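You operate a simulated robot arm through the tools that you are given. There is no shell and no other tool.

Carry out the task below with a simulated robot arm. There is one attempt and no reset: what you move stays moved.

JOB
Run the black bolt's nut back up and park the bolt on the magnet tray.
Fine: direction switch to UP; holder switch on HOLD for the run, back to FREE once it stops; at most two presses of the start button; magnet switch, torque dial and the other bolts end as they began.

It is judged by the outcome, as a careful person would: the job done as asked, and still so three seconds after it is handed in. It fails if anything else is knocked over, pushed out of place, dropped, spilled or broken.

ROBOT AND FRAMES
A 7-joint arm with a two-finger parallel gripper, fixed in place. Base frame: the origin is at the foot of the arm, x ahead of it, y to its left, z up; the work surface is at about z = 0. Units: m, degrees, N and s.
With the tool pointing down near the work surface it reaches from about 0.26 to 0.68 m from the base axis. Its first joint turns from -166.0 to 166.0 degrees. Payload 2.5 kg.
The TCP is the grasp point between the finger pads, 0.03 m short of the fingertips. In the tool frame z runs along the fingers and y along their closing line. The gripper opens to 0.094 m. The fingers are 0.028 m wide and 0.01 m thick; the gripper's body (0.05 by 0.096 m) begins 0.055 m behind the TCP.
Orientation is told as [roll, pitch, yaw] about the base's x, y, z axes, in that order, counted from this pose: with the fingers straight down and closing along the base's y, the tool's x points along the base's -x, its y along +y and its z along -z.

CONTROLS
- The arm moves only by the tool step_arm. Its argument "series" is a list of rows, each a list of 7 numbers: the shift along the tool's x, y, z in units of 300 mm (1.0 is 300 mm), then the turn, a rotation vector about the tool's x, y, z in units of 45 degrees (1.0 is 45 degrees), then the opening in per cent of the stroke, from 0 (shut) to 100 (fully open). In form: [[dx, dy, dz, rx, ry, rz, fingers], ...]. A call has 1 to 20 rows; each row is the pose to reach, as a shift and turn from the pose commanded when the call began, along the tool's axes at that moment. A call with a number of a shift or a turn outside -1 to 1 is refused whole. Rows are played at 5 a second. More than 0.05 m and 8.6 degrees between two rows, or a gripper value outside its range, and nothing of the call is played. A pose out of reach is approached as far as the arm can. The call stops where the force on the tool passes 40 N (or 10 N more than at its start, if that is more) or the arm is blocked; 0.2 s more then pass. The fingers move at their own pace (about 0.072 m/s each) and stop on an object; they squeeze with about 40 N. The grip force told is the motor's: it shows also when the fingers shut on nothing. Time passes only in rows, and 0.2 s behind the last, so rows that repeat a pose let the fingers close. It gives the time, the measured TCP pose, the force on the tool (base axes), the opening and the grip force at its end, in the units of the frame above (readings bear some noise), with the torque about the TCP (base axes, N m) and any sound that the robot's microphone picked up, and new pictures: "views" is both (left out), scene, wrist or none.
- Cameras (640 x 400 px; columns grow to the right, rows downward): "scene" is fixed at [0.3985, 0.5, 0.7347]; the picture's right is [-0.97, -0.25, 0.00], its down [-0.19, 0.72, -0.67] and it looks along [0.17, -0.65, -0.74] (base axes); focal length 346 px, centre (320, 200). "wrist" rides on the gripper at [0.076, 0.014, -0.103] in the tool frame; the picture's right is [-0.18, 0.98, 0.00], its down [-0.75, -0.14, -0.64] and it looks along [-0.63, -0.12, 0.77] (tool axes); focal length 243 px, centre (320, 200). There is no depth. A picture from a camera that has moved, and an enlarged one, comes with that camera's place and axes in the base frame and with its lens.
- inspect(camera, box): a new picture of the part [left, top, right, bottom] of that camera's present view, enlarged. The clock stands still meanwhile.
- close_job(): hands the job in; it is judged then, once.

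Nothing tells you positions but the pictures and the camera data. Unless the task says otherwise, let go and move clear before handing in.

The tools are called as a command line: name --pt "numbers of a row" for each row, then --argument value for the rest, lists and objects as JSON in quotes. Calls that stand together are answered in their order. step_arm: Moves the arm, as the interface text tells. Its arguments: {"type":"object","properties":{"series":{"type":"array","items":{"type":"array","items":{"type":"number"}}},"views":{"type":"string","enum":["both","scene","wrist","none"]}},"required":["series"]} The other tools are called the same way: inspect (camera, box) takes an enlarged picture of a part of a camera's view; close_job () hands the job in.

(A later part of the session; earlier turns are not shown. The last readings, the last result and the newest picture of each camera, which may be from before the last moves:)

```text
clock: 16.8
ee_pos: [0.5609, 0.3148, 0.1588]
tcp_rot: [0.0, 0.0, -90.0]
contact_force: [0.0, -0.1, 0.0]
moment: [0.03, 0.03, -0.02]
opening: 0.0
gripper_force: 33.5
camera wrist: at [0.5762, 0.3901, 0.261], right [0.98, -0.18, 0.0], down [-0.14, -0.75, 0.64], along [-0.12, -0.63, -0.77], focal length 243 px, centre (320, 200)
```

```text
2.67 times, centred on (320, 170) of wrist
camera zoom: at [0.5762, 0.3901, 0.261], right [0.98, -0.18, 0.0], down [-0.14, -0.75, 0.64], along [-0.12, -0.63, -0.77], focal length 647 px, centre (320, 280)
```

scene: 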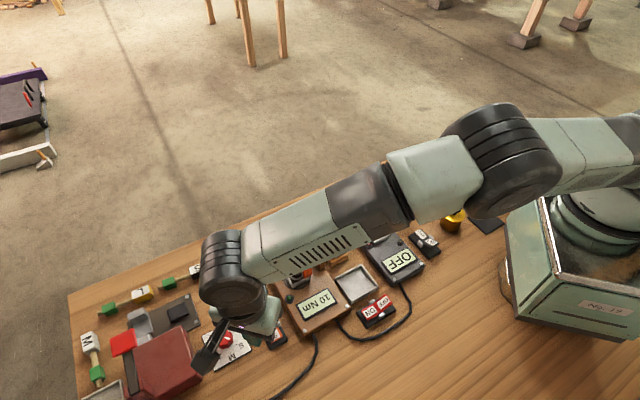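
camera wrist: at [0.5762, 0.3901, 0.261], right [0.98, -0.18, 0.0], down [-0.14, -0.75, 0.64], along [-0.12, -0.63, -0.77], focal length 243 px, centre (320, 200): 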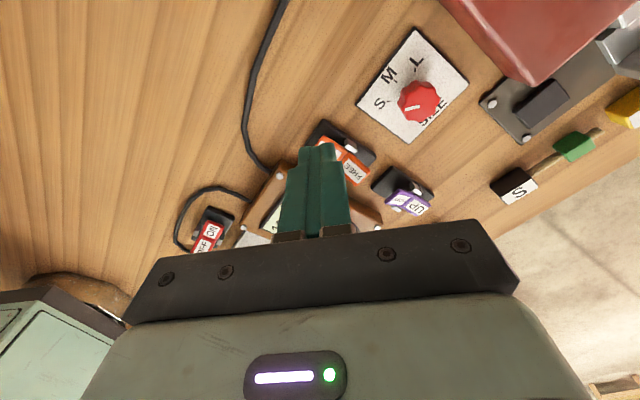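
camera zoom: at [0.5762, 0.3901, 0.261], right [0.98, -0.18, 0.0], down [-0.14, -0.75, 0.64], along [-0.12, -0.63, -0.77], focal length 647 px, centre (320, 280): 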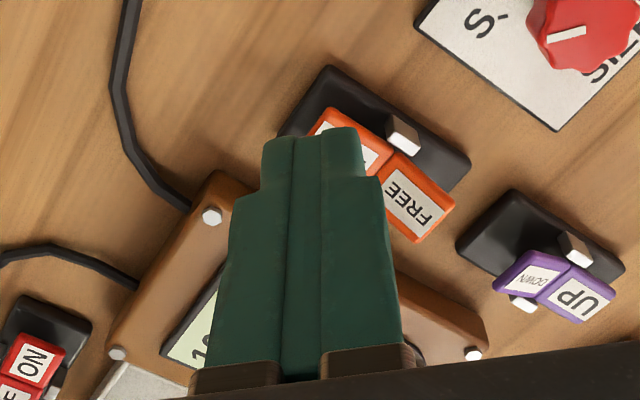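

FREE is raised and HOLD pressed. Next I'll move high toward RUN and check the holder on the way.

step_arm --pt "-0.05 0.0 -0.15 0 0 0 0" --pt "-0.19 0.04 -0.203 0 0 0 0" --pt "-0.33 0.08 -0.203 0 0 0 0" --pt "-0.46 0.12 -0.203 0 0 0 0" --pt "-0.59 0.16 -0.203 0 0 0 0" --pt "-0.7157 0.197 -0.203 0 0 0 0" --pt "-0.7157 0.197 -0.203 0 0 0 0" --views "both"

inspect --camera "scene" --box '[220, 230, 340, 350]'

inspect --camera "wrist" --box '[200, 30, 440, 200]'

```text
clock: 18.4
ee_pos: [0.6205, 0.0991, 0.2195]
tcp_rot: [0.0, 0.1, -90.0]
contact_force: [0.3, -0.3, 0.1]
moment: [0.01, 0.03, 0.02]
opening: 0.0001
gripper_force: 32.8
camera wrist: at [0.6349, 0.1751, 0.3224], right [0.98, -0.18, 0.0], down [-0.14, -0.75, 0.64], along [-0.12, -0.63, -0.77], focal length 243 px, centre (320, 200)
```

scene: 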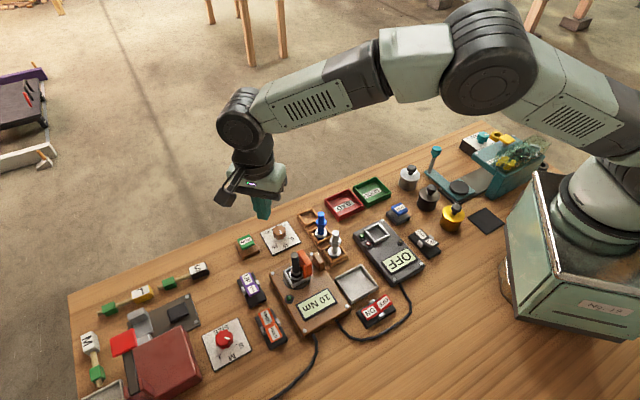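
wrist: 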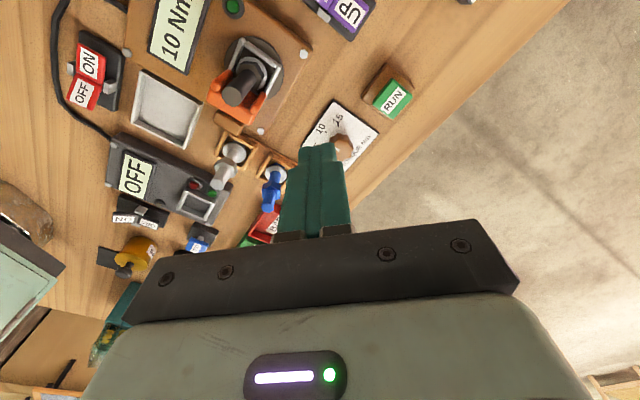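

```text
3.33 times, centred on (280, 290) of scene
camera zoom: at [0.3985, 0.5, 0.7347], right [-0.97, -0.25, 0.0], down [-0.19, 0.72, -0.67], along [0.17, -0.65, -0.74], focal length 1154 px, centre (453, -100)
```

zoom: 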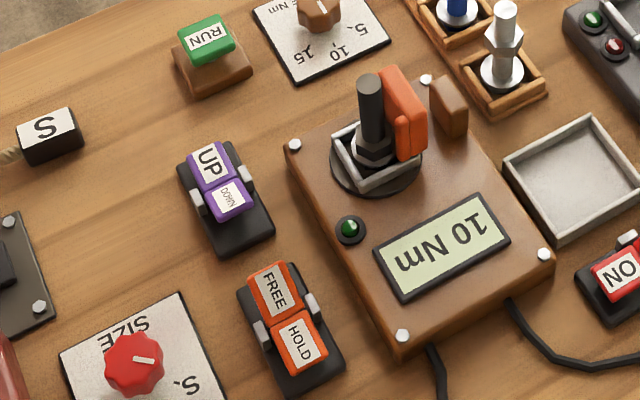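

```text
2.35 times, centred on (320, 115) of wrist
camera zoom: at [0.6349, 0.1751, 0.3224], right [0.98, -0.18, 0.0], down [-0.14, -0.75, 0.64], along [-0.12, -0.63, -0.77], focal length 571 px, centre (320, 400)
```

zoom: 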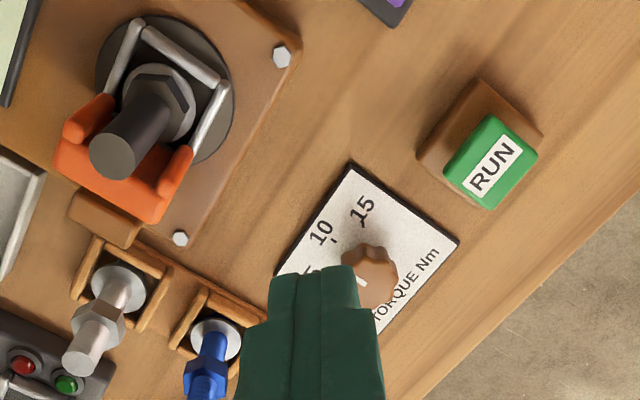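

The orange holder has closed on the bolt. RUN refines to about (0.697, 0.073, 0.046), just beyond straight-down reach, so I'll tilt the fingers 20° outward and hover above it.

step_arm --pt "0 0.03 0.0 -0.15 0 0 0" --pt "-0.02 0.08 0.05 -0.3 0 0 0" --pt "-0.05 0.14 0.12 -0.444 0 0 0" --pt "-0.0867 0.2 0.22 -0.444 0 0 0" --pt "-0.0867 0.238 0.333 -0.444 0 0 0" --pt "-0.0867 0.238 0.333 -0.444 0 0 0" --views "both"

inspect --camera "scene" --box '[200, 190, 320, 280]'

inspect --camera "wrist" --box '[240, 80, 400, 200]'

```text
clock: 19.8
ee_pos: [0.6912, 0.0742, 0.1182]
tcp_rot: [20.0, 0.0, -90.0]
contact_force: [-0.1, -0.3, 0.4]
moment: [-0.02, -0.03, 0.03]
opening: 0.0
gripper_force: 32.9
camera wrist: at [0.6707, 0.1496, 0.2199], right [0.92, -0.18, 0.34], down [-0.35, -0.75, 0.55], along [0.15, -0.63, -0.76], focal length 243 px, centre (320, 200)
```

scene: 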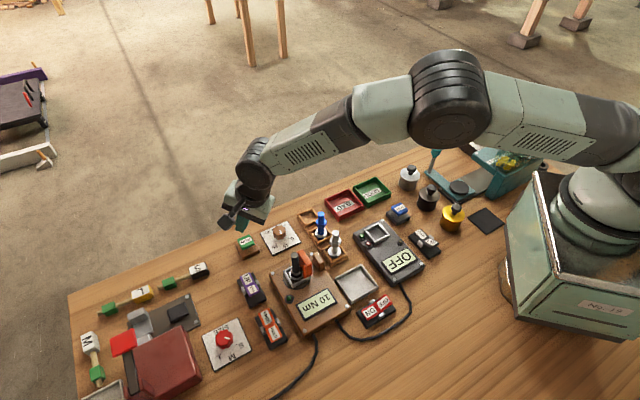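
wrist: 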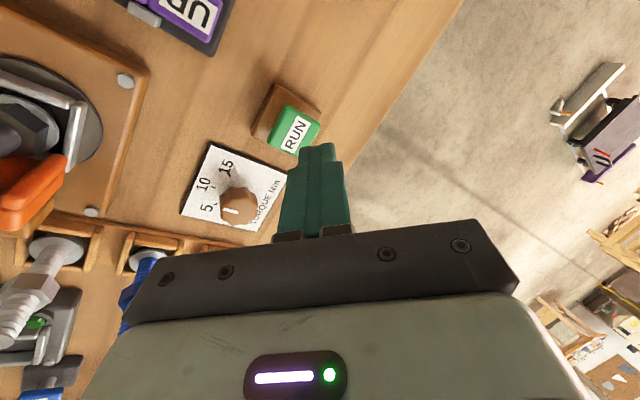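

```text
4.44 times, centred on (260, 235) of scene
camera zoom: at [0.3985, 0.5, 0.7347], right [-0.97, -0.25, 0.0], down [-0.19, 0.72, -0.67], along [0.17, -0.65, -0.74], focal length 1539 px, centre (587, 44)
```

zoom: 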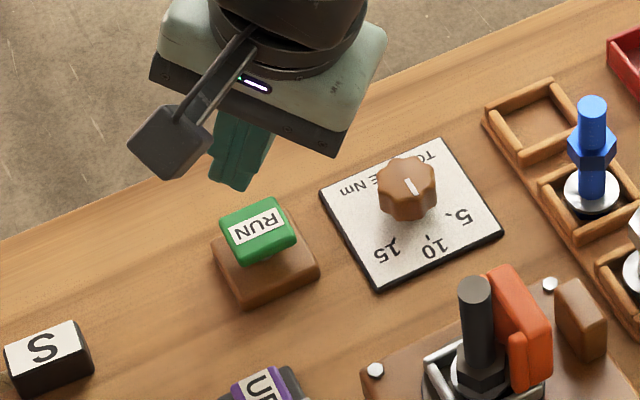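

```text
3.33 times, centred on (320, 140) of wrist
camera zoom: at [0.6707, 0.1496, 0.2199], right [0.92, -0.18, 0.34], down [-0.35, -0.75, 0.55], along [0.15, -0.63, -0.76], focal length 809 px, centre (320, 400)
```

zoom: 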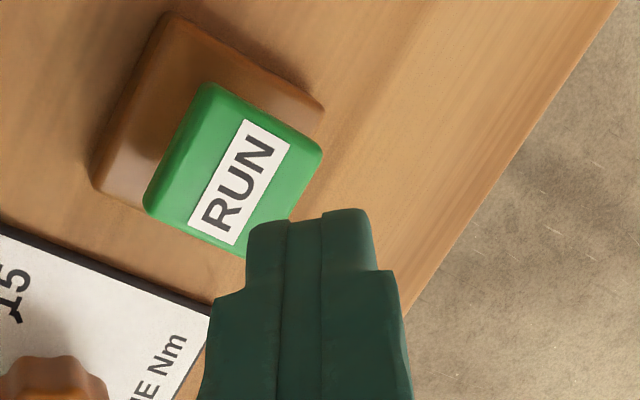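

The tip is right over the RUN cap. I'll press vertically in small steps and listen.

step_arm --pt "0 -0.0171 0.047 0 0 0 0" --pt "0 -0.0342 0.094 0 0 0 0" --pt "0 -0.041 0.1128 0 0 0 0" --pt "0 -0.0456 0.1253 0 0 0 0" --pt "0 -0.0502 0.1379 0 0 0 0" --pt "0 -0.0536 0.1473 0 0 0 0" --pt "0 -0.057 0.1567 0 0 0 0" --views "both"

inspect --camera "scene" --box '[220, 210, 340, 310]'

```text
clock: 21.4
ee_pos: [0.6917, 0.0738, 0.0703]
tcp_rot: [20.0, 0.1, -90.0]
contact_force: [-1.1, 0.0, 0.4]
moment: [-0.01, -0.01, -0.03]
opening: 0.0001
gripper_force: 32.9
camera wrist: at [0.6706, 0.1494, 0.1709], right [0.92, -0.18, 0.34], down [-0.35, -0.75, 0.55], along [0.15, -0.63, -0.76], focal length 243 px, centre (320, 200)
```

scene: 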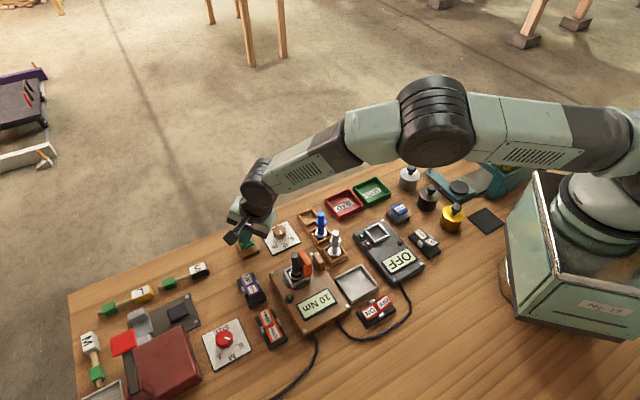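
wrist: 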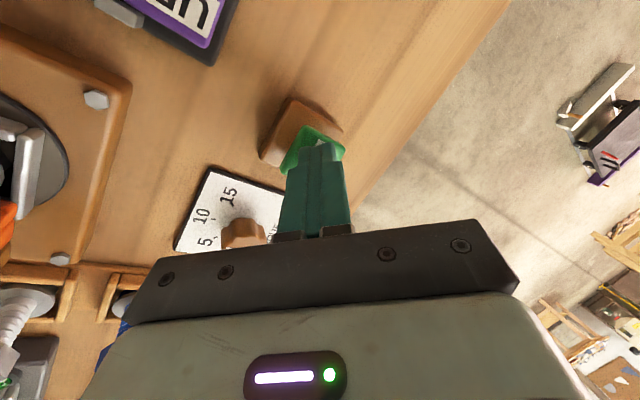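

```text
4.00 times, centred on (280, 260) of scene
camera zoom: at [0.3985, 0.5, 0.7347], right [-0.97, -0.25, 0.0], down [-0.19, 0.72, -0.67], along [0.17, -0.65, -0.74], focal length 1385 px, centre (480, -40)
```

zoom: 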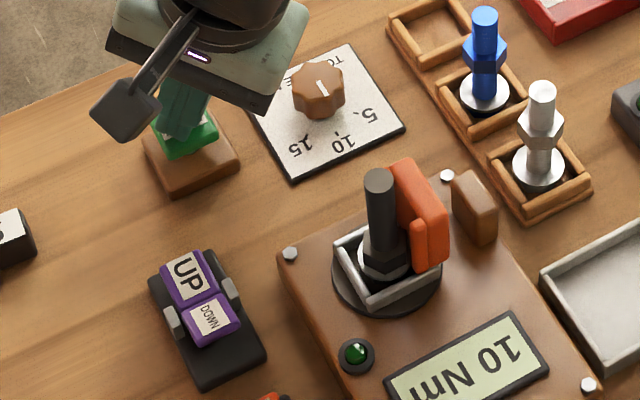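

No contact yet, so I'll continue lower in 3 mm steps.

step_arm --pt "0 -0.0034 0.0094 0 0 0 0" --pt "0 -0.0068 0.0188 0 0 0 0" --pt "0 -0.0103 0.0282 0 0 0 0" --pt "0 -0.0126 0.0345 0 0 0 0" --views "both"

inspect --camera "scene" --box '[220, 210, 340, 310]'

```text
clock: 22.4
ee_pos: [0.691, 0.0732, 0.0586]
tcp_rot: [20.0, 0.0, -90.0]
contact_force: [1.4, -0.8, 2.0]
moment: [-0.04, -0.02, 0.01]
opening: 0.0
gripper_force: 33.0
heard: click
camera wrist: at [0.6703, 0.1495, 0.1597], right [0.92, -0.18, 0.34], down [-0.35, -0.75, 0.56], along [0.15, -0.63, -0.76], focal length 243 px, centre (320, 200)
```

scene: 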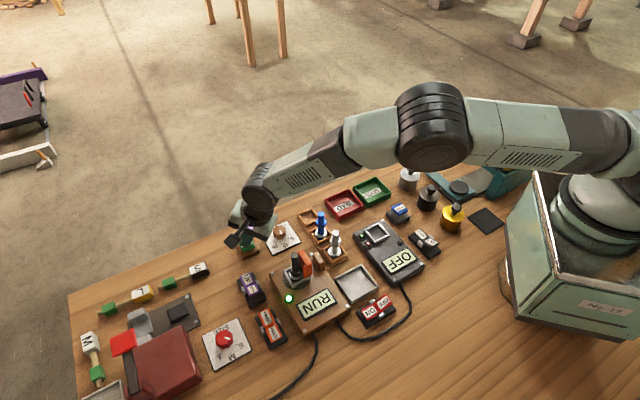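
wrist: 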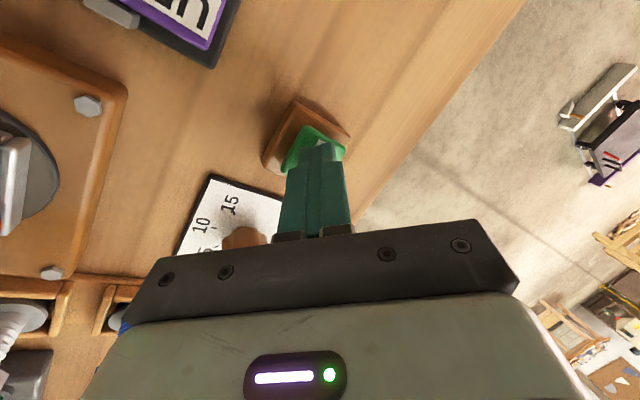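

```text
4.00 times, centred on (280, 260) of scene
camera zoom: at [0.3985, 0.5, 0.7347], right [-0.97, -0.25, 0.0], down [-0.19, 0.72, -0.67], along [0.17, -0.65, -0.74], focal length 1385 px, centre (480, -40)
```

zoom: 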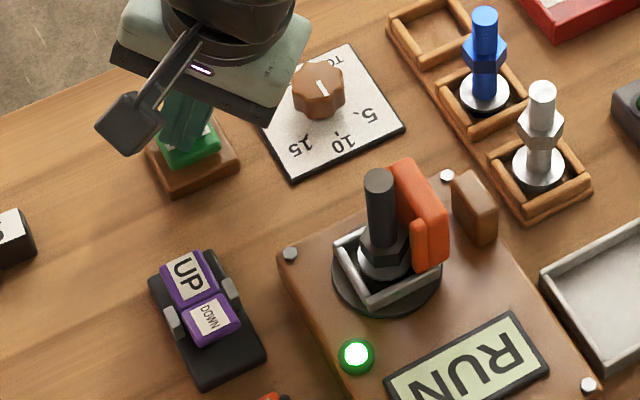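

A click, and the display shows RUN with the lamp lit. I'll lift off the button and wait.

step_arm --pt "0 0.0342 -0.094 0 0 0 0" --pt "0 0.0684 -0.188 0 0 0 0" --pt "0 0.1026 -0.282 0 0 0 0" --pt "0 0.1026 -0.282 0 0 0 0" --pt "0 0.1026 -0.282 0 0 0 0" --views "scene"

inspect --camera "scene" --box '[220, 210, 340, 310]'

```text
clock: 23.6
ee_pos: [0.6905, 0.0736, 0.15]
tcp_rot: [20.0, 0.0, -90.1]
contact_force: [0.1, 1.3, 0.0]
moment: [0.0, 0.0, 0.04]
opening: 0.0
gripper_force: 33.4
```

scene: 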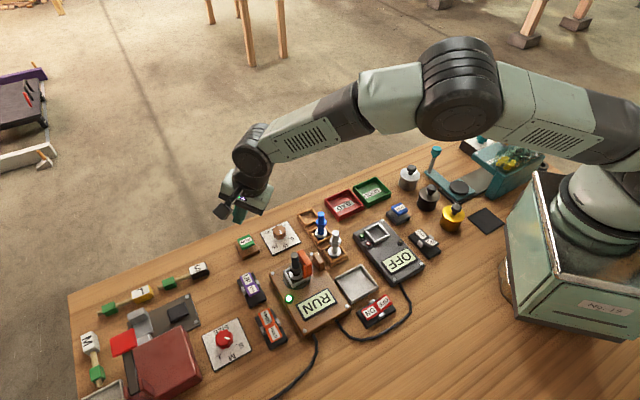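

```text
4.00 times, centred on (280, 260) of scene
camera zoom: at [0.3985, 0.5, 0.7347], right [-0.97, -0.25, 0.0], down [-0.19, 0.72, -0.67], along [0.17, -0.65, -0.74], focal length 1385 px, centre (480, -40)
```

zoom: 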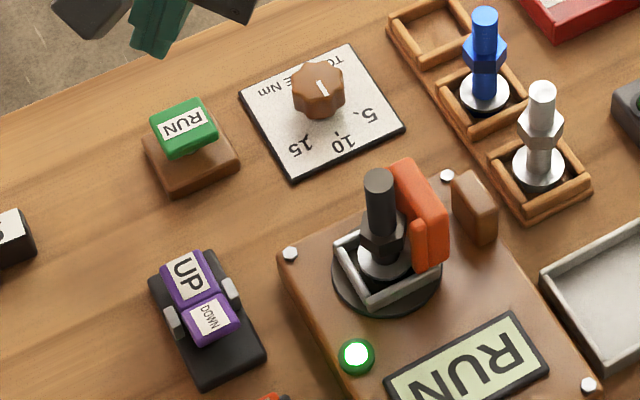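

The nut is rising. While it runs I'll bring the tool upright again, well clear of everything.

step_arm --pt "0.03 -0.03 -0.08 0.0 0 0 0" --pt "0.06 -0.06 -0.17 0.15 0 0 0" --pt "0.1 -0.09 -0.25 0.3 0 0 0" --pt "0.133 -0.128 -0.33 0.444 0 0 0" --pt "0.133 -0.128 -0.33 0.444 0 0 0" --pt "0.133 -0.128 -0.33 0.444 0 0 0" --pt "0.133 -0.128 -0.33 0.444 0 0 0" --pt "0.133 -0.128 -0.33 0.444 0 0 0" --pt "0.133 -0.128 -0.33 0.444 0 0 0" --pt "0.133 -0.128 -0.33 0.444 0 0 0" --views "scene"

inspect --camera "scene" --box '[220, 210, 340, 310]'

```text
clock: 25.8
ee_pos: [0.6214, 0.1144, 0.2294]
tcp_rot: [0.0, 0.0, -90.0]
contact_force: [-0.1, 0.9, -0.5]
moment: [-0.03, -0.02, -0.03]
opening: 0.0004
gripper_force: 32.9
```

scene: 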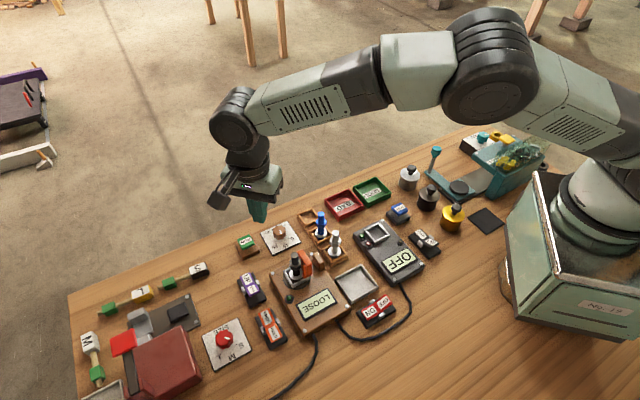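

```text
4.00 times, centred on (280, 260) of scene
camera zoom: at [0.3985, 0.5, 0.7347], right [-0.97, -0.25, 0.0], down [-0.19, 0.72, -0.67], along [0.17, -0.65, -0.74], focal length 1385 px, centre (480, -40)
```

zoom: 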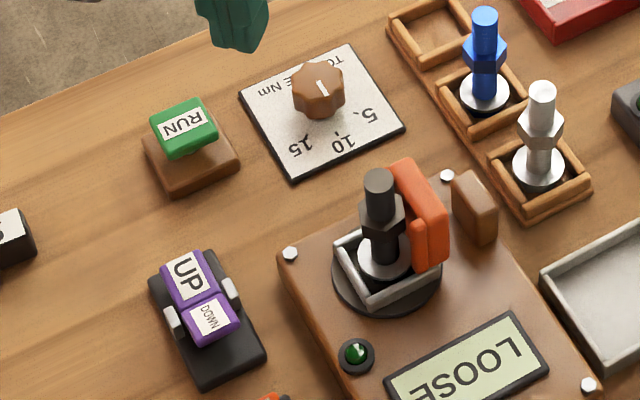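

The display reads LOOSE, the lamp is off and the nut sits high on the shank, so one press was enough. Now I'll hover over FREE.

step_arm --pt "0.13 -0.037 0 0 0 0 0" --pt "0.26 -0.074 0 0 0 0 0" --pt "0.392 -0.111 0.05 0 0 0 0" --pt "0.392 -0.111 0.18 0 0 0 0" --pt "0.392 -0.111 0.31 0 0 0 0" --pt "0.392 -0.111 0.433 0 0 0 0" --pt "0.392 -0.111 0.433 0 0 0 0" --views "both"

inspect --camera "scene" --box '[220, 280, 320, 360]'

inspect --camera "wrist" --box '[220, 60, 420, 200]'

```text
clock: 27.4
ee_pos: [0.5887, 0.2303, 0.0991]
tcp_rot: [0.0, 0.0, -90.0]
contact_force: [0.2, 0.3, 1.0]
moment: [-0.01, -0.03, 0.0]
opening: 0.0
gripper_force: 33.6
camera wrist: at [0.6043, 0.307, 0.2014], right [0.98, -0.18, 0.0], down [-0.14, -0.75, 0.64], along [-0.12, -0.63, -0.77], focal length 243 px, centre (320, 200)
```

scene: 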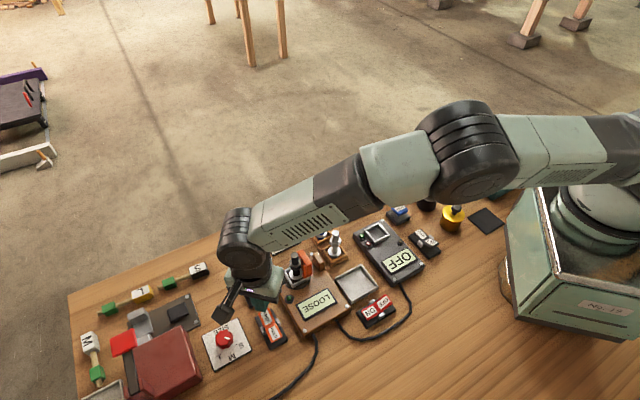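
wrist: 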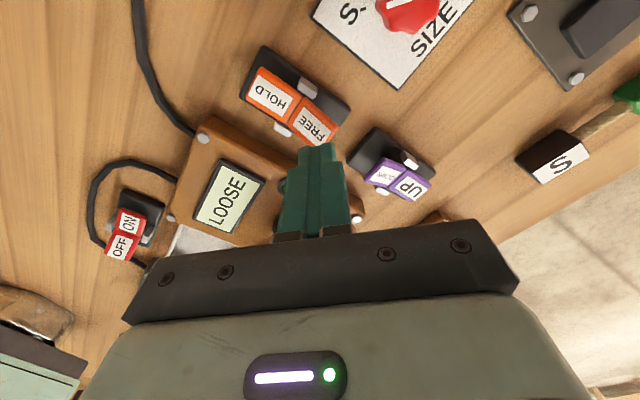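

```text
5.00 times, centred on (270, 320) of scene
camera zoom: at [0.3985, 0.5, 0.7347], right [-0.97, -0.25, 0.0], down [-0.19, 0.72, -0.67], along [0.17, -0.65, -0.74], focal length 1732 px, centre (570, -400)
```

zoom: 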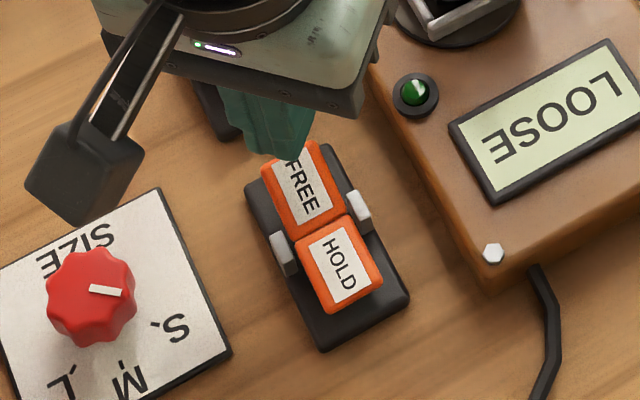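

```text
2.86 times, centred on (320, 130) of wrist
camera zoom: at [0.6043, 0.307, 0.2014], right [0.98, -0.18, 0.0], down [-0.14, -0.75, 0.64], along [-0.12, -0.63, -0.77], focal length 693 px, centre (320, 400)
```

zoom: 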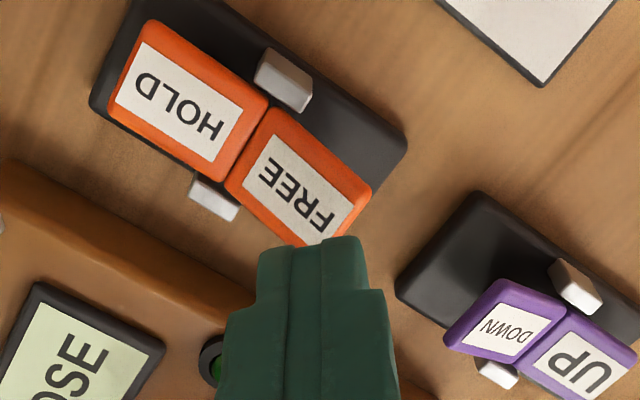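

step_arm --pt "0.02 0.004 0.04 0 0 0 0" --pt "0.02 0.004 0.08 0 0 0 0" --pt "0.02 0.004 0.095 0 0 0 0" --pt "0.02 0.004 0.107 0 0 0 0" --pt "0.02 0.004 0.119 0 0 0 0" --pt "0.02 0.004 0.131 0 0 0 0" --pt "0.02 0.004 0.142 0 0 0 0" --pt "0.02 0.004 0.15 0 0 0 0" --views "none"

step_arm --pt "0 0 -0.05 0 0 0 0" --pt "0 0 -0.15 0 0 0 0" --pt "0.0 0 -0.3 0 0 0 0" --pt "0.05 0 -0.45 0 0 0 0" --pt "0.1 0 -0.6 0 0 0 0" --pt "0.1 0 -0.6 0 0 0 0" --views "both"

inspect --camera "scene" --box '[220, 220, 340, 360]'

inspect --camera "wrist" --box '[180, 60, 420, 220]'

```text
clock: 29.2
ee_pos: [0.5889, 0.2375, 0.0552]
tcp_rot: [0.0, 0.0, -90.0]
contact_force: [-4.4, -1.9, 7.4]
moment: [0.08, 0.13, 0.02]
opening: 0.0
gripper_force: 32.9
```

```text
clock: 30.6
ee_pos: [0.588, 0.2676, 0.2345]
tcp_rot: [0.0, 0.1, -89.9]
contact_force: [0.3, -0.3, -0.2]
moment: [0.0, 0.05, 0.02]
opening: 0.0
gripper_force: 33.2
camera wrist: at [0.6034, 0.344, 0.3365], right [0.98, -0.18, 0.0], down [-0.14, -0.75, 0.64], along [-0.12, -0.63, -0.77], focal length 243 px, centre (320, 200)
```

scene: 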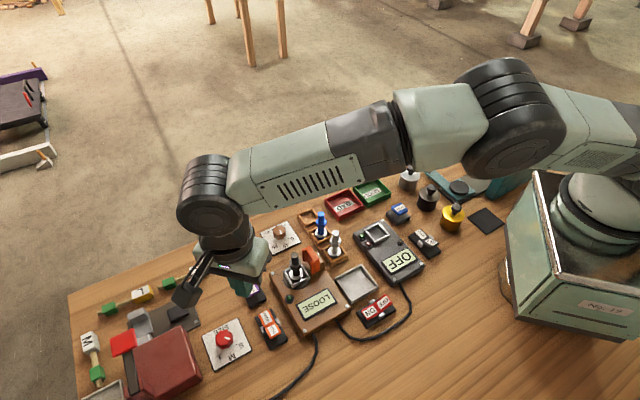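
wrist: 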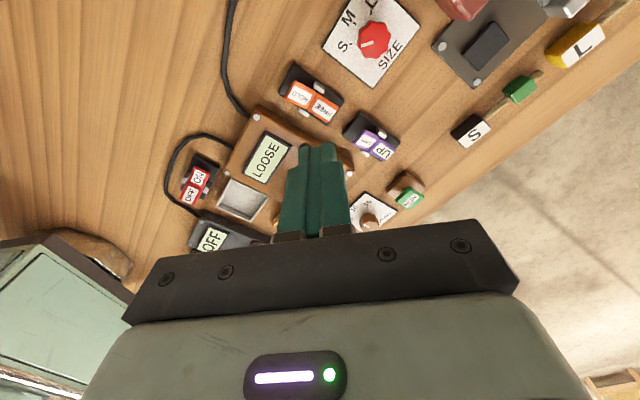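

```text
2.86 times, centred on (280, 290) of scene
camera zoom: at [0.3985, 0.5, 0.7347], right [-0.97, -0.25, 0.0], down [-0.19, 0.72, -0.67], along [0.17, -0.65, -0.74], focal length 990 px, centre (434, -57)
```

zoom: 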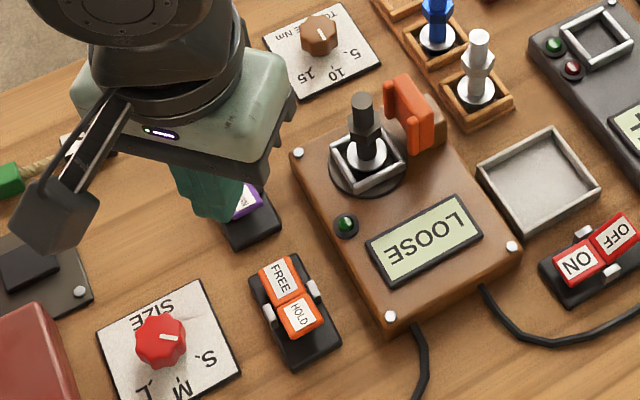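

```text
2.50 times, centred on (300, 140) of wrist
camera zoom: at [0.6034, 0.344, 0.3365], right [0.98, -0.18, 0.0], down [-0.14, -0.75, 0.64], along [-0.12, -0.63, -0.77], focal length 606 px, centre (370, 350)
```

zoom: 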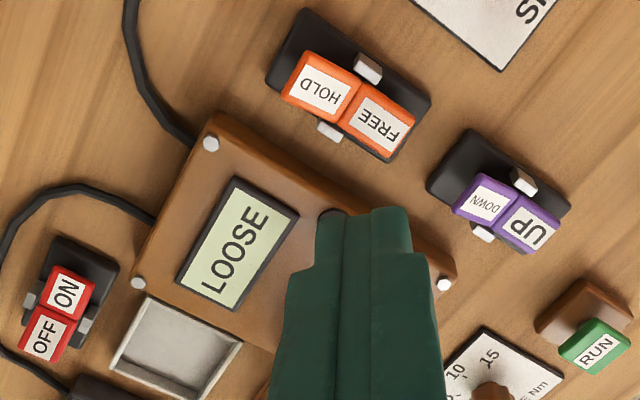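

FREE is set again and the orange holder has backed off. Now I'll move over the bolt at a safe height, turn the closing line so it clears the holder, and open the fingers.

step_arm --pt "-0.08 -0.022 -0.052 0 0 0.17 40" --pt "-0.16 -0.044 -0.052 0 0 0.34 70" --pt "-0.24 -0.066 -0.052 0 0 0.51 70" --pt "-0.32 -0.09 -0.052 0 0 0.68 70" --pt "-0.4 -0.11 -0.052 0 0 0.85 70" --pt "-0.455 -0.133 -0.052 0 0 1.0 70" --pt "-0.455 -0.133 -0.052 0 0 1.0 70" --views "both"

inspect --camera "scene" --box '[260, 220, 340, 290]'

inspect --camera "wrist" --box '[240, 80, 400, 220]'

```text
clock: 32.2
ee_pos: [0.5488, 0.1308, 0.2501]
tcp_rot: [0.0, 0.0, -135.0]
contact_force: [0.1, -0.2, -0.4]
moment: [0.01, 0.03, 0.0]
opening: 0.066
gripper_force: 0.1
camera wrist: at [0.6143, 0.1739, 0.3522], right [0.56, -0.83, 0.0], down [-0.63, -0.43, 0.64], along [-0.53, -0.36, -0.77], focal length 243 px, centre (320, 200)
```

scene: 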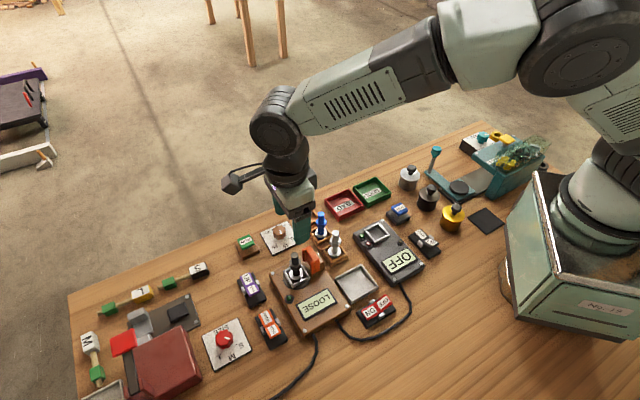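
wrist: 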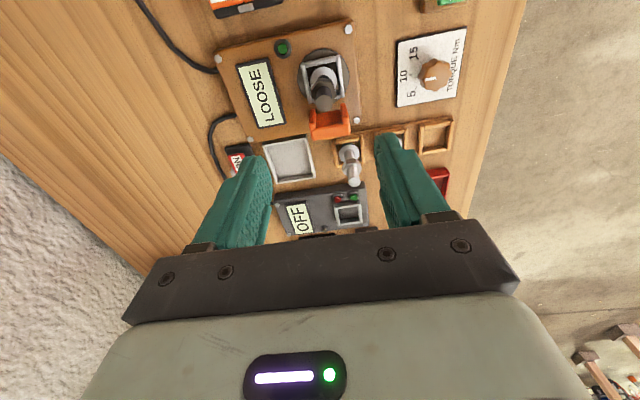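

```text
5.71 times, centred on (300, 255) of scene
camera zoom: at [0.3985, 0.5, 0.7347], right [-0.97, -0.25, 0.0], down [-0.19, 0.72, -0.67], along [0.17, -0.65, -0.74], focal length 1979 px, centre (434, -114)
```

zoom: 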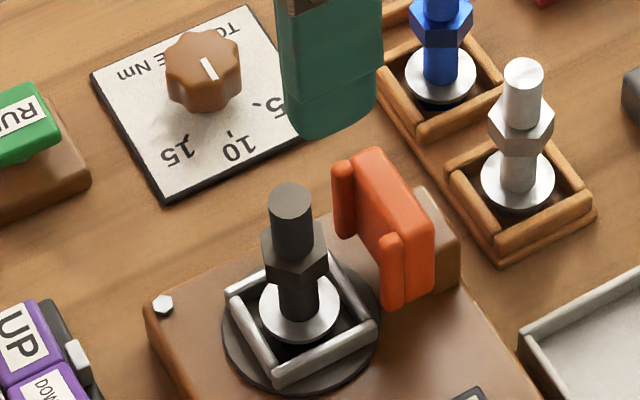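

```text
2.86 times, centred on (320, 150) of wrist
camera zoom: at [0.6143, 0.1739, 0.3522], right [0.56, -0.83, 0.0], down [-0.63, -0.43, 0.64], along [-0.53, -0.36, -0.77], focal length 693 px, centre (320, 343)
```

zoom: 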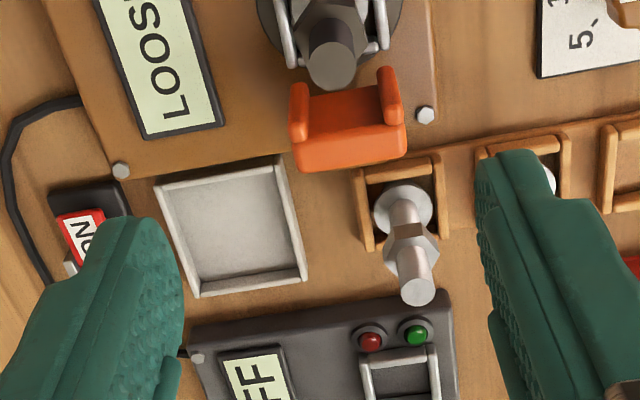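

The bolt axis is near (0.5505, 0.129) and its top near z = 0.126. The nut spans about 0.08 to 0.10, and the holder sits behind along (-0.7, -0.7). I'll descend to just above the bolt to check centring.

step_arm --pt "0.0139 0.0082 0.1 0 0 0 70" --pt "0.0139 0.0082 0.2 0 0 0 70" --pt "0.0139 0.0082 0.25 0 0 0 70" --pt "0.0139 0.0082 0.25 0 0 0 70" --views "both"

inspect --camera "scene" --box '[260, 220, 340, 290]'

inspect --camera "wrist" --box '[240, 80, 400, 220]'

```text
clock: 33.2
ee_pos: [0.5545, 0.1313, 0.1748]
tcp_rot: [0.0, 0.0, -135.1]
contact_force: [1.0, 0.5, 0.1]
moment: [-0.02, -0.02, 0.02]
opening: 0.0656
gripper_force: 0.2
camera wrist: at [0.6186, 0.1759, 0.2766], right [0.56, -0.83, 0.0], down [-0.63, -0.43, 0.64], along [-0.53, -0.36, -0.77], focal length 243 px, centre (320, 200)
```

scene: 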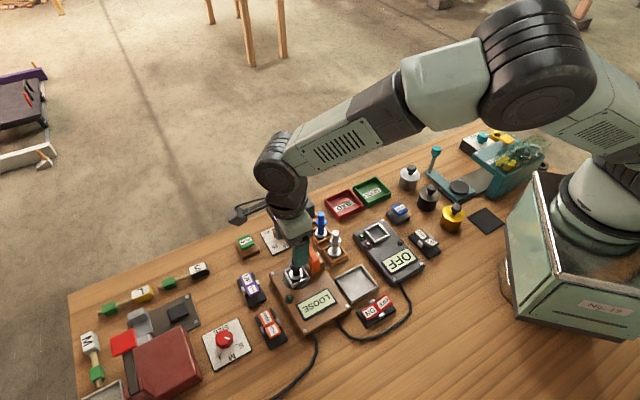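
wrist: 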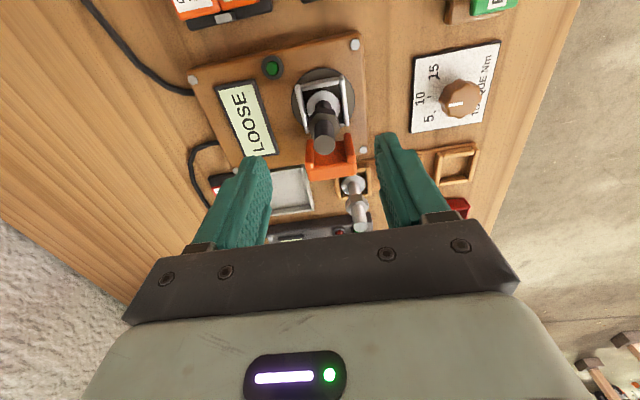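

```text
5.71 times, centred on (300, 255) of scene
camera zoom: at [0.3985, 0.5, 0.7347], right [-0.97, -0.25, 0.0], down [-0.19, 0.72, -0.67], along [0.17, -0.65, -0.74], focal length 1979 px, centre (434, -114)
```

zoom: 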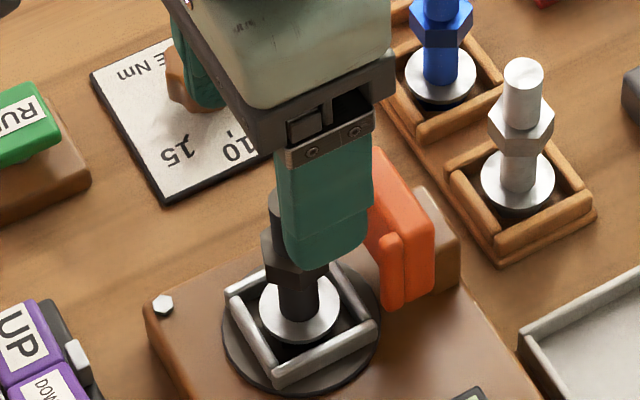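

```text
2.86 times, centred on (320, 150) of wrist
camera zoom: at [0.6186, 0.1759, 0.2766], right [0.56, -0.83, 0.0], down [-0.63, -0.43, 0.64], along [-0.53, -0.36, -0.77], focal length 693 px, centre (320, 343)
```

zoom: 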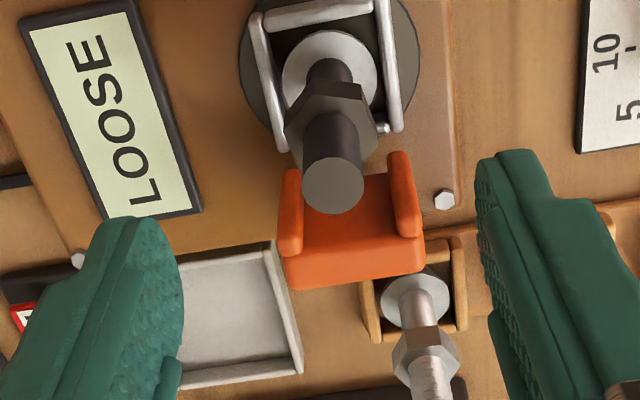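

Centring is good to about 3 mm. I'll shift that small amount, lower so the fingertips sit around the shank above the nut, and check before closing.

step_arm --pt "0.0067 0.01 0.03 0 0 0 70" --pt "0.0067 0.01 0.08 0 0 0 70" --pt "0.0067 0.01 0.12 0 0 0 70" --pt "0.0067 0.01 0.1393 0 0 0 70" --pt "0.0067 0.01 0.1393 0 0 0 70" --views "both"

inspect --camera "scene" --box '[260, 220, 340, 290]'

inspect --camera "wrist" --box '[240, 80, 400, 220]'

```text
clock: 34.4
ee_pos: [0.5576, 0.1309, 0.1328]
tcp_rot: [0.0, 0.0, -134.9]
contact_force: [0.5, -0.1, 0.6]
moment: [0.0, 0.01, -0.03]
opening: 0.0658
gripper_force: 0.0
camera wrist: at [0.6223, 0.1747, 0.2346], right [0.56, -0.83, 0.0], down [-0.63, -0.43, 0.64], along [-0.53, -0.36, -0.77], focal length 243 px, centre (320, 200)
```

scene: 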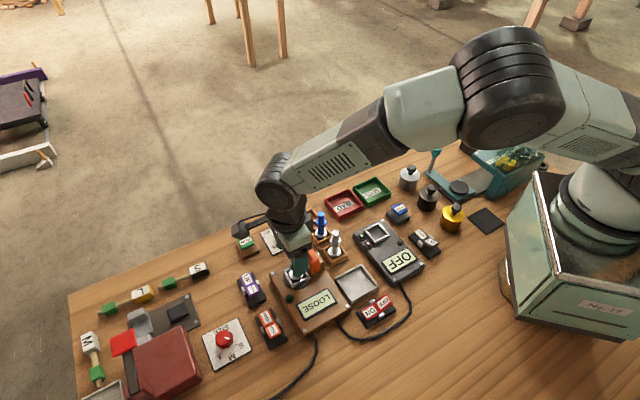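
wrist: 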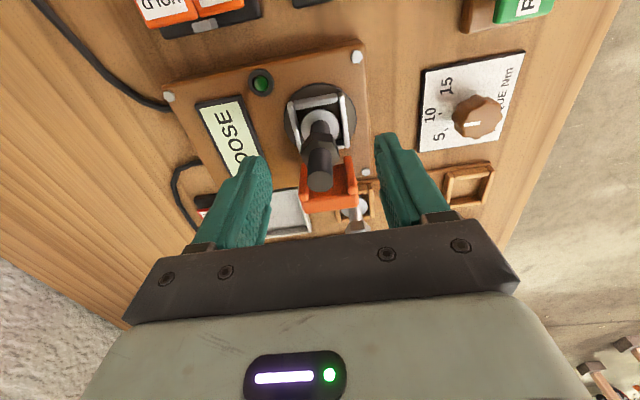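

```text
5.71 times, centred on (300, 255) of scene
camera zoom: at [0.3985, 0.5, 0.7347], right [-0.97, -0.25, 0.0], down [-0.19, 0.72, -0.67], along [0.17, -0.65, -0.74], focal length 1979 px, centre (434, -114)
```

zoom: 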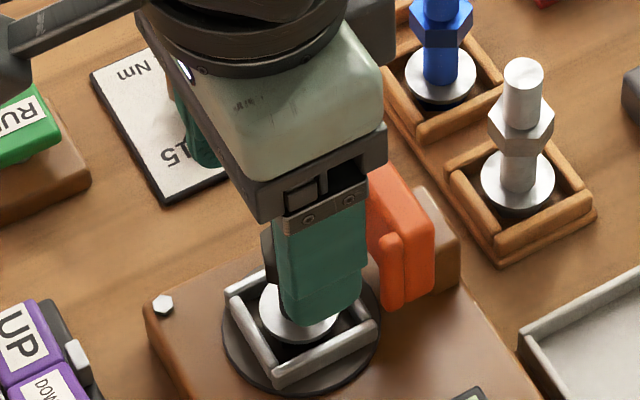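

```text
2.86 times, centred on (320, 150) of wrist
camera zoom: at [0.6223, 0.1747, 0.2346], right [0.56, -0.83, 0.0], down [-0.63, -0.43, 0.64], along [-0.53, -0.36, -0.77], focal length 693 px, centre (320, 343)
```

zoom: 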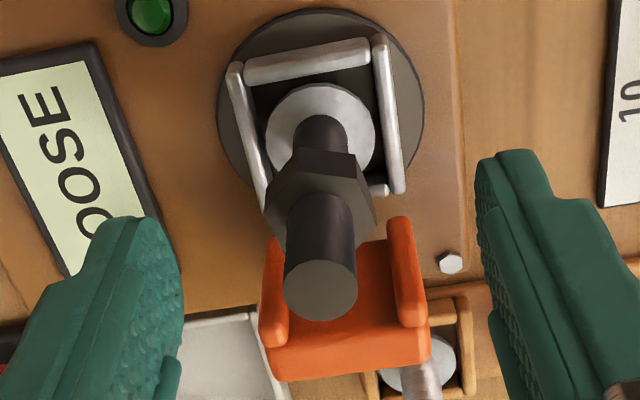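

The bolt is centred, and the nut top looks to be near z = 0.103, so I'll raise 3 mm to hold only the shank above it, then close.

step_arm --pt "0 0 -0.01 0 0 0 70" --pt "0 0 -0.01 0 0 0 45" --pt "0 0 -0.01 0 0 0 25" --pt "0 0 -0.01 0 0 0 0" --pt "0 0 -0.01 0 0 0 0" --pt "0 0 -0.01 0 0 0 0" --pt "0 0 -0.01 0 0 0 0" --views "both"

inspect --camera "wrist" --box '[240, 80, 400, 220]'

```text
clock: 36.0
ee_pos: [0.5574, 0.1307, 0.1363]
tcp_rot: [0.1, 0.0, -135.0]
contact_force: [-0.5, 0.5, 0.3]
moment: [0.0, 0.0, 0.0]
opening: 0.0143
gripper_force: 40.2
camera wrist: at [0.6223, 0.1747, 0.2376], right [0.56, -0.83, 0.0], down [-0.63, -0.43, 0.64], along [-0.53, -0.36, -0.77], focal length 243 px, centre (320, 200)
```

scene: 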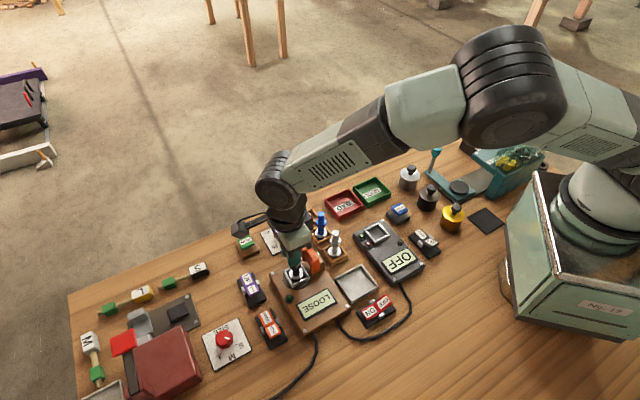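
wrist: 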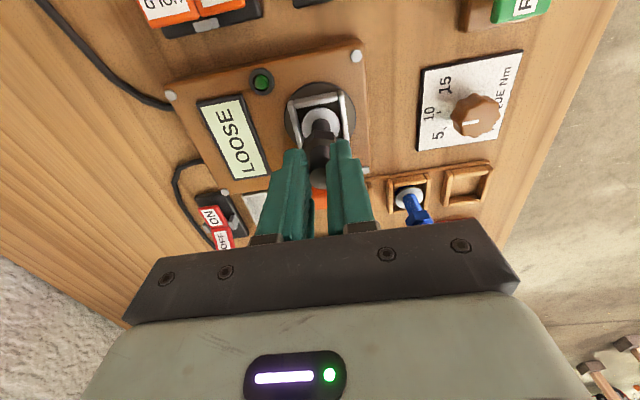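

```text
2.86 times, centred on (320, 150) of wrist
camera zoom: at [0.6223, 0.1747, 0.2376], right [0.56, -0.83, 0.0], down [-0.63, -0.43, 0.64], along [-0.53, -0.36, -0.77], focal length 693 px, centre (320, 343)
```

zoom: 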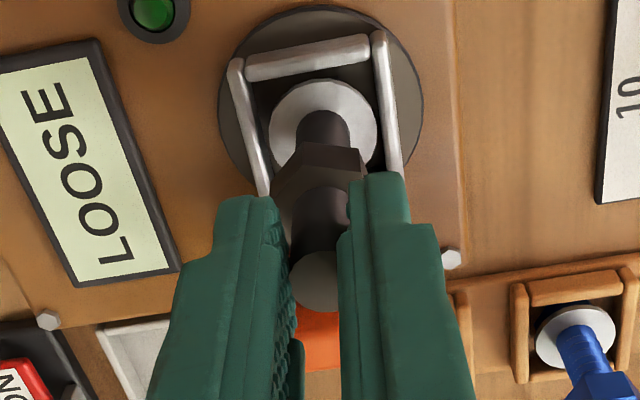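

The bolt is gripped at an opening of 14 mm. I'll lift it slowly straight up.

step_arm --pt "0 0 -0.02 0 0 0 0" --pt "0 0 -0.05 0 0 0 0" --pt "0 0 -0.1 0 0 0 0" --pt "0 0 -0.17 0 0 0 0" --pt "0 0 -0.25 0 0 0 0" --pt "0 0 -0.33 0 0 0 0" --pt "0 0 -0.41 0 0 0 0" --pt "0 0 -0.41 0 0 0 0" --views "both"

inspect --camera "scene" --box '[240, 190, 400, 310]'

inspect --camera "wrist" --box '[240, 80, 400, 220]'

```text
clock: 37.8
ee_pos: [0.5562, 0.1313, 0.259]
tcp_rot: [0.0, 0.1, -135.0]
contact_force: [0.3, 0.4, -2.2]
moment: [0.0, -0.01, -0.01]
opening: 0.0145
gripper_force: 40.1
camera wrist: at [0.6221, 0.1751, 0.3608], right [0.56, -0.83, 0.0], down [-0.63, -0.43, 0.64], along [-0.53, -0.36, -0.77], focal length 243 px, centre (320, 200)
```

scene: 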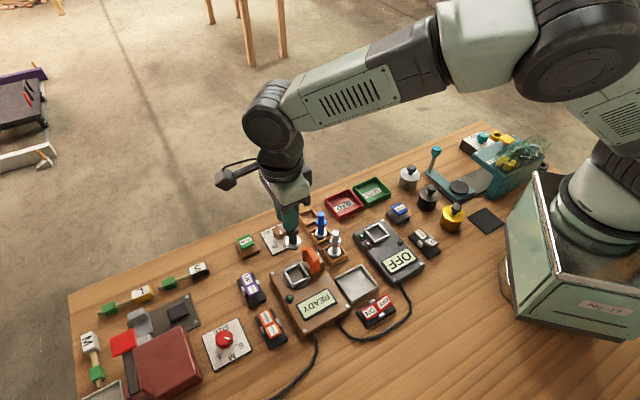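
wrist: 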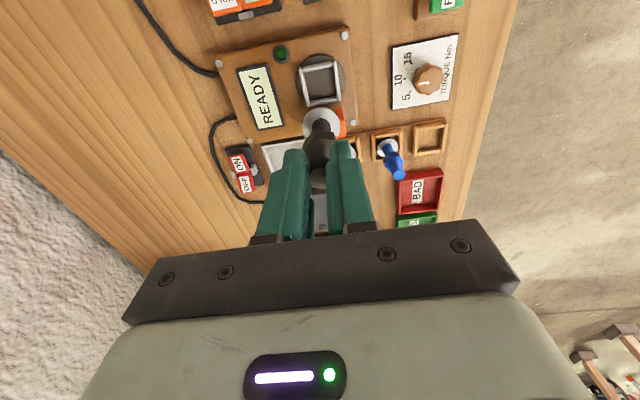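

```text
3.33 times, centred on (320, 250) of scene
camera zoom: at [0.3985, 0.5, 0.7347], right [-0.97, -0.25, 0.0], down [-0.19, 0.72, -0.67], along [0.17, -0.65, -0.74], focal length 1154 px, centre (320, 33)
```

zoom: 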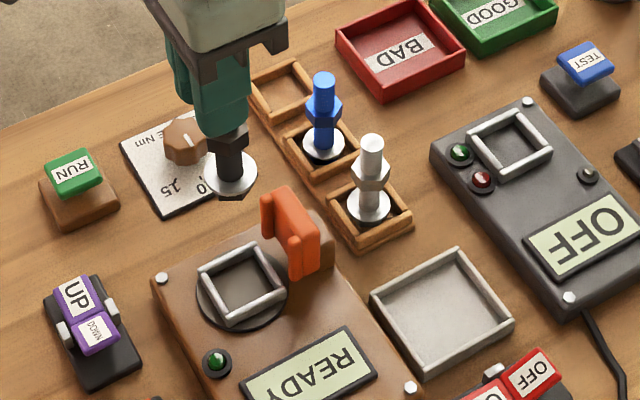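

```text
2.86 times, centred on (320, 150) of wrist
camera zoom: at [0.6221, 0.1751, 0.3608], right [0.56, -0.83, 0.0], down [-0.63, -0.43, 0.64], along [-0.53, -0.36, -0.77], focal length 693 px, centre (320, 343)
```

zoom: 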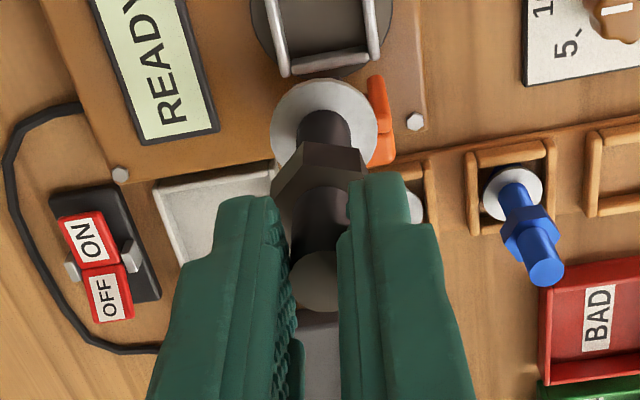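

The bolt is out, with hex head and flange below and the nut high, and the driver reads READY. I'll carry it at height over the grey magnet tray, near (0.417, 0.100).

step_arm --pt "-0.05 -0.032 0 0 0 0 0" --pt "-0.1 -0.064 0 0 0 0 0" --pt "-0.17 -0.108 0 0 0 0 0" --pt "-0.24 -0.152 0 0 0 0 0" --pt "-0.3 -0.19 0 0 0 0 0" --pt "-0.36 -0.229 0 0 0 0 0" --pt "-0.4007 -0.2545 0 0 0 0 0" --pt "-0.4007 -0.2545 0 0 0 0 0" --views "both"

inspect --camera "scene" --box '[280, 190, 440, 330]'

inspect --camera "wrist" --box '[220, 60, 420, 220]'

```text
clock: 39.6
ee_pos: [0.4168, 0.1013, 0.258]
tcp_rot: [0.1, 0.0, -135.0]
contact_force: [0.8, 0.6, -1.1]
moment: [-0.03, -0.01, 0.0]
opening: 0.0145
gripper_force: 39.7
camera wrist: at [0.4831, 0.1438, 0.3607], right [0.56, -0.83, 0.0], down [-0.63, -0.43, 0.64], along [-0.53, -0.36, -0.77], focal length 243 px, centre (320, 200)
```

scene: 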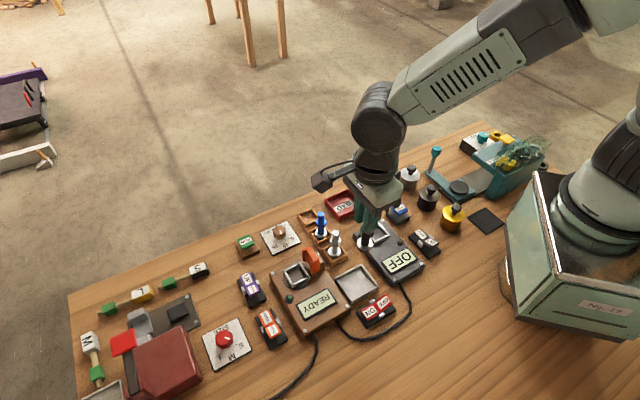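
wrist: 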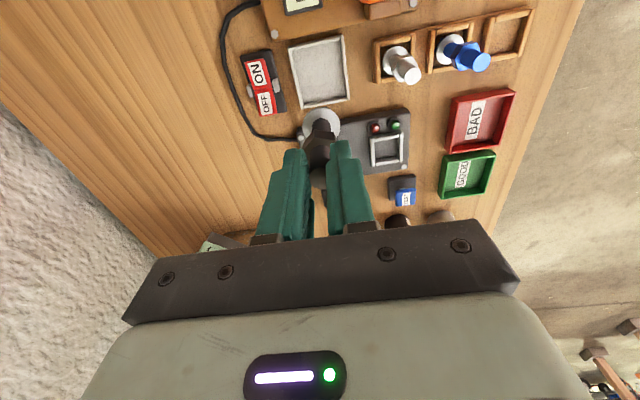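

```text
2.86 times, centred on (360, 260) of scene
camera zoom: at [0.3985, 0.5, 0.7347], right [-0.97, -0.25, 0.0], down [-0.19, 0.72, -0.67], along [0.17, -0.65, -0.74], focal length 990 px, centre (206, 29)
```

zoom: 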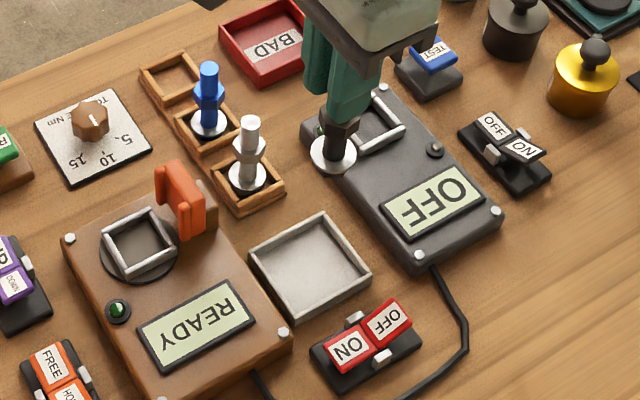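

```text
2.50 times, centred on (320, 140) of wrist
camera zoom: at [0.4831, 0.1438, 0.3607], right [0.56, -0.83, 0.0], down [-0.63, -0.43, 0.64], along [-0.53, -0.36, -0.77], focal length 606 px, centre (320, 350)
```

zoom: 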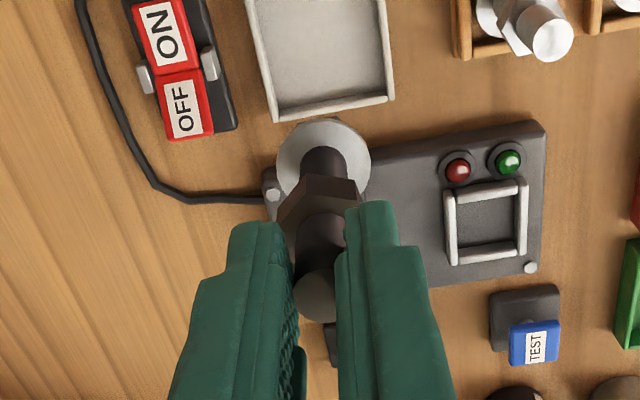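

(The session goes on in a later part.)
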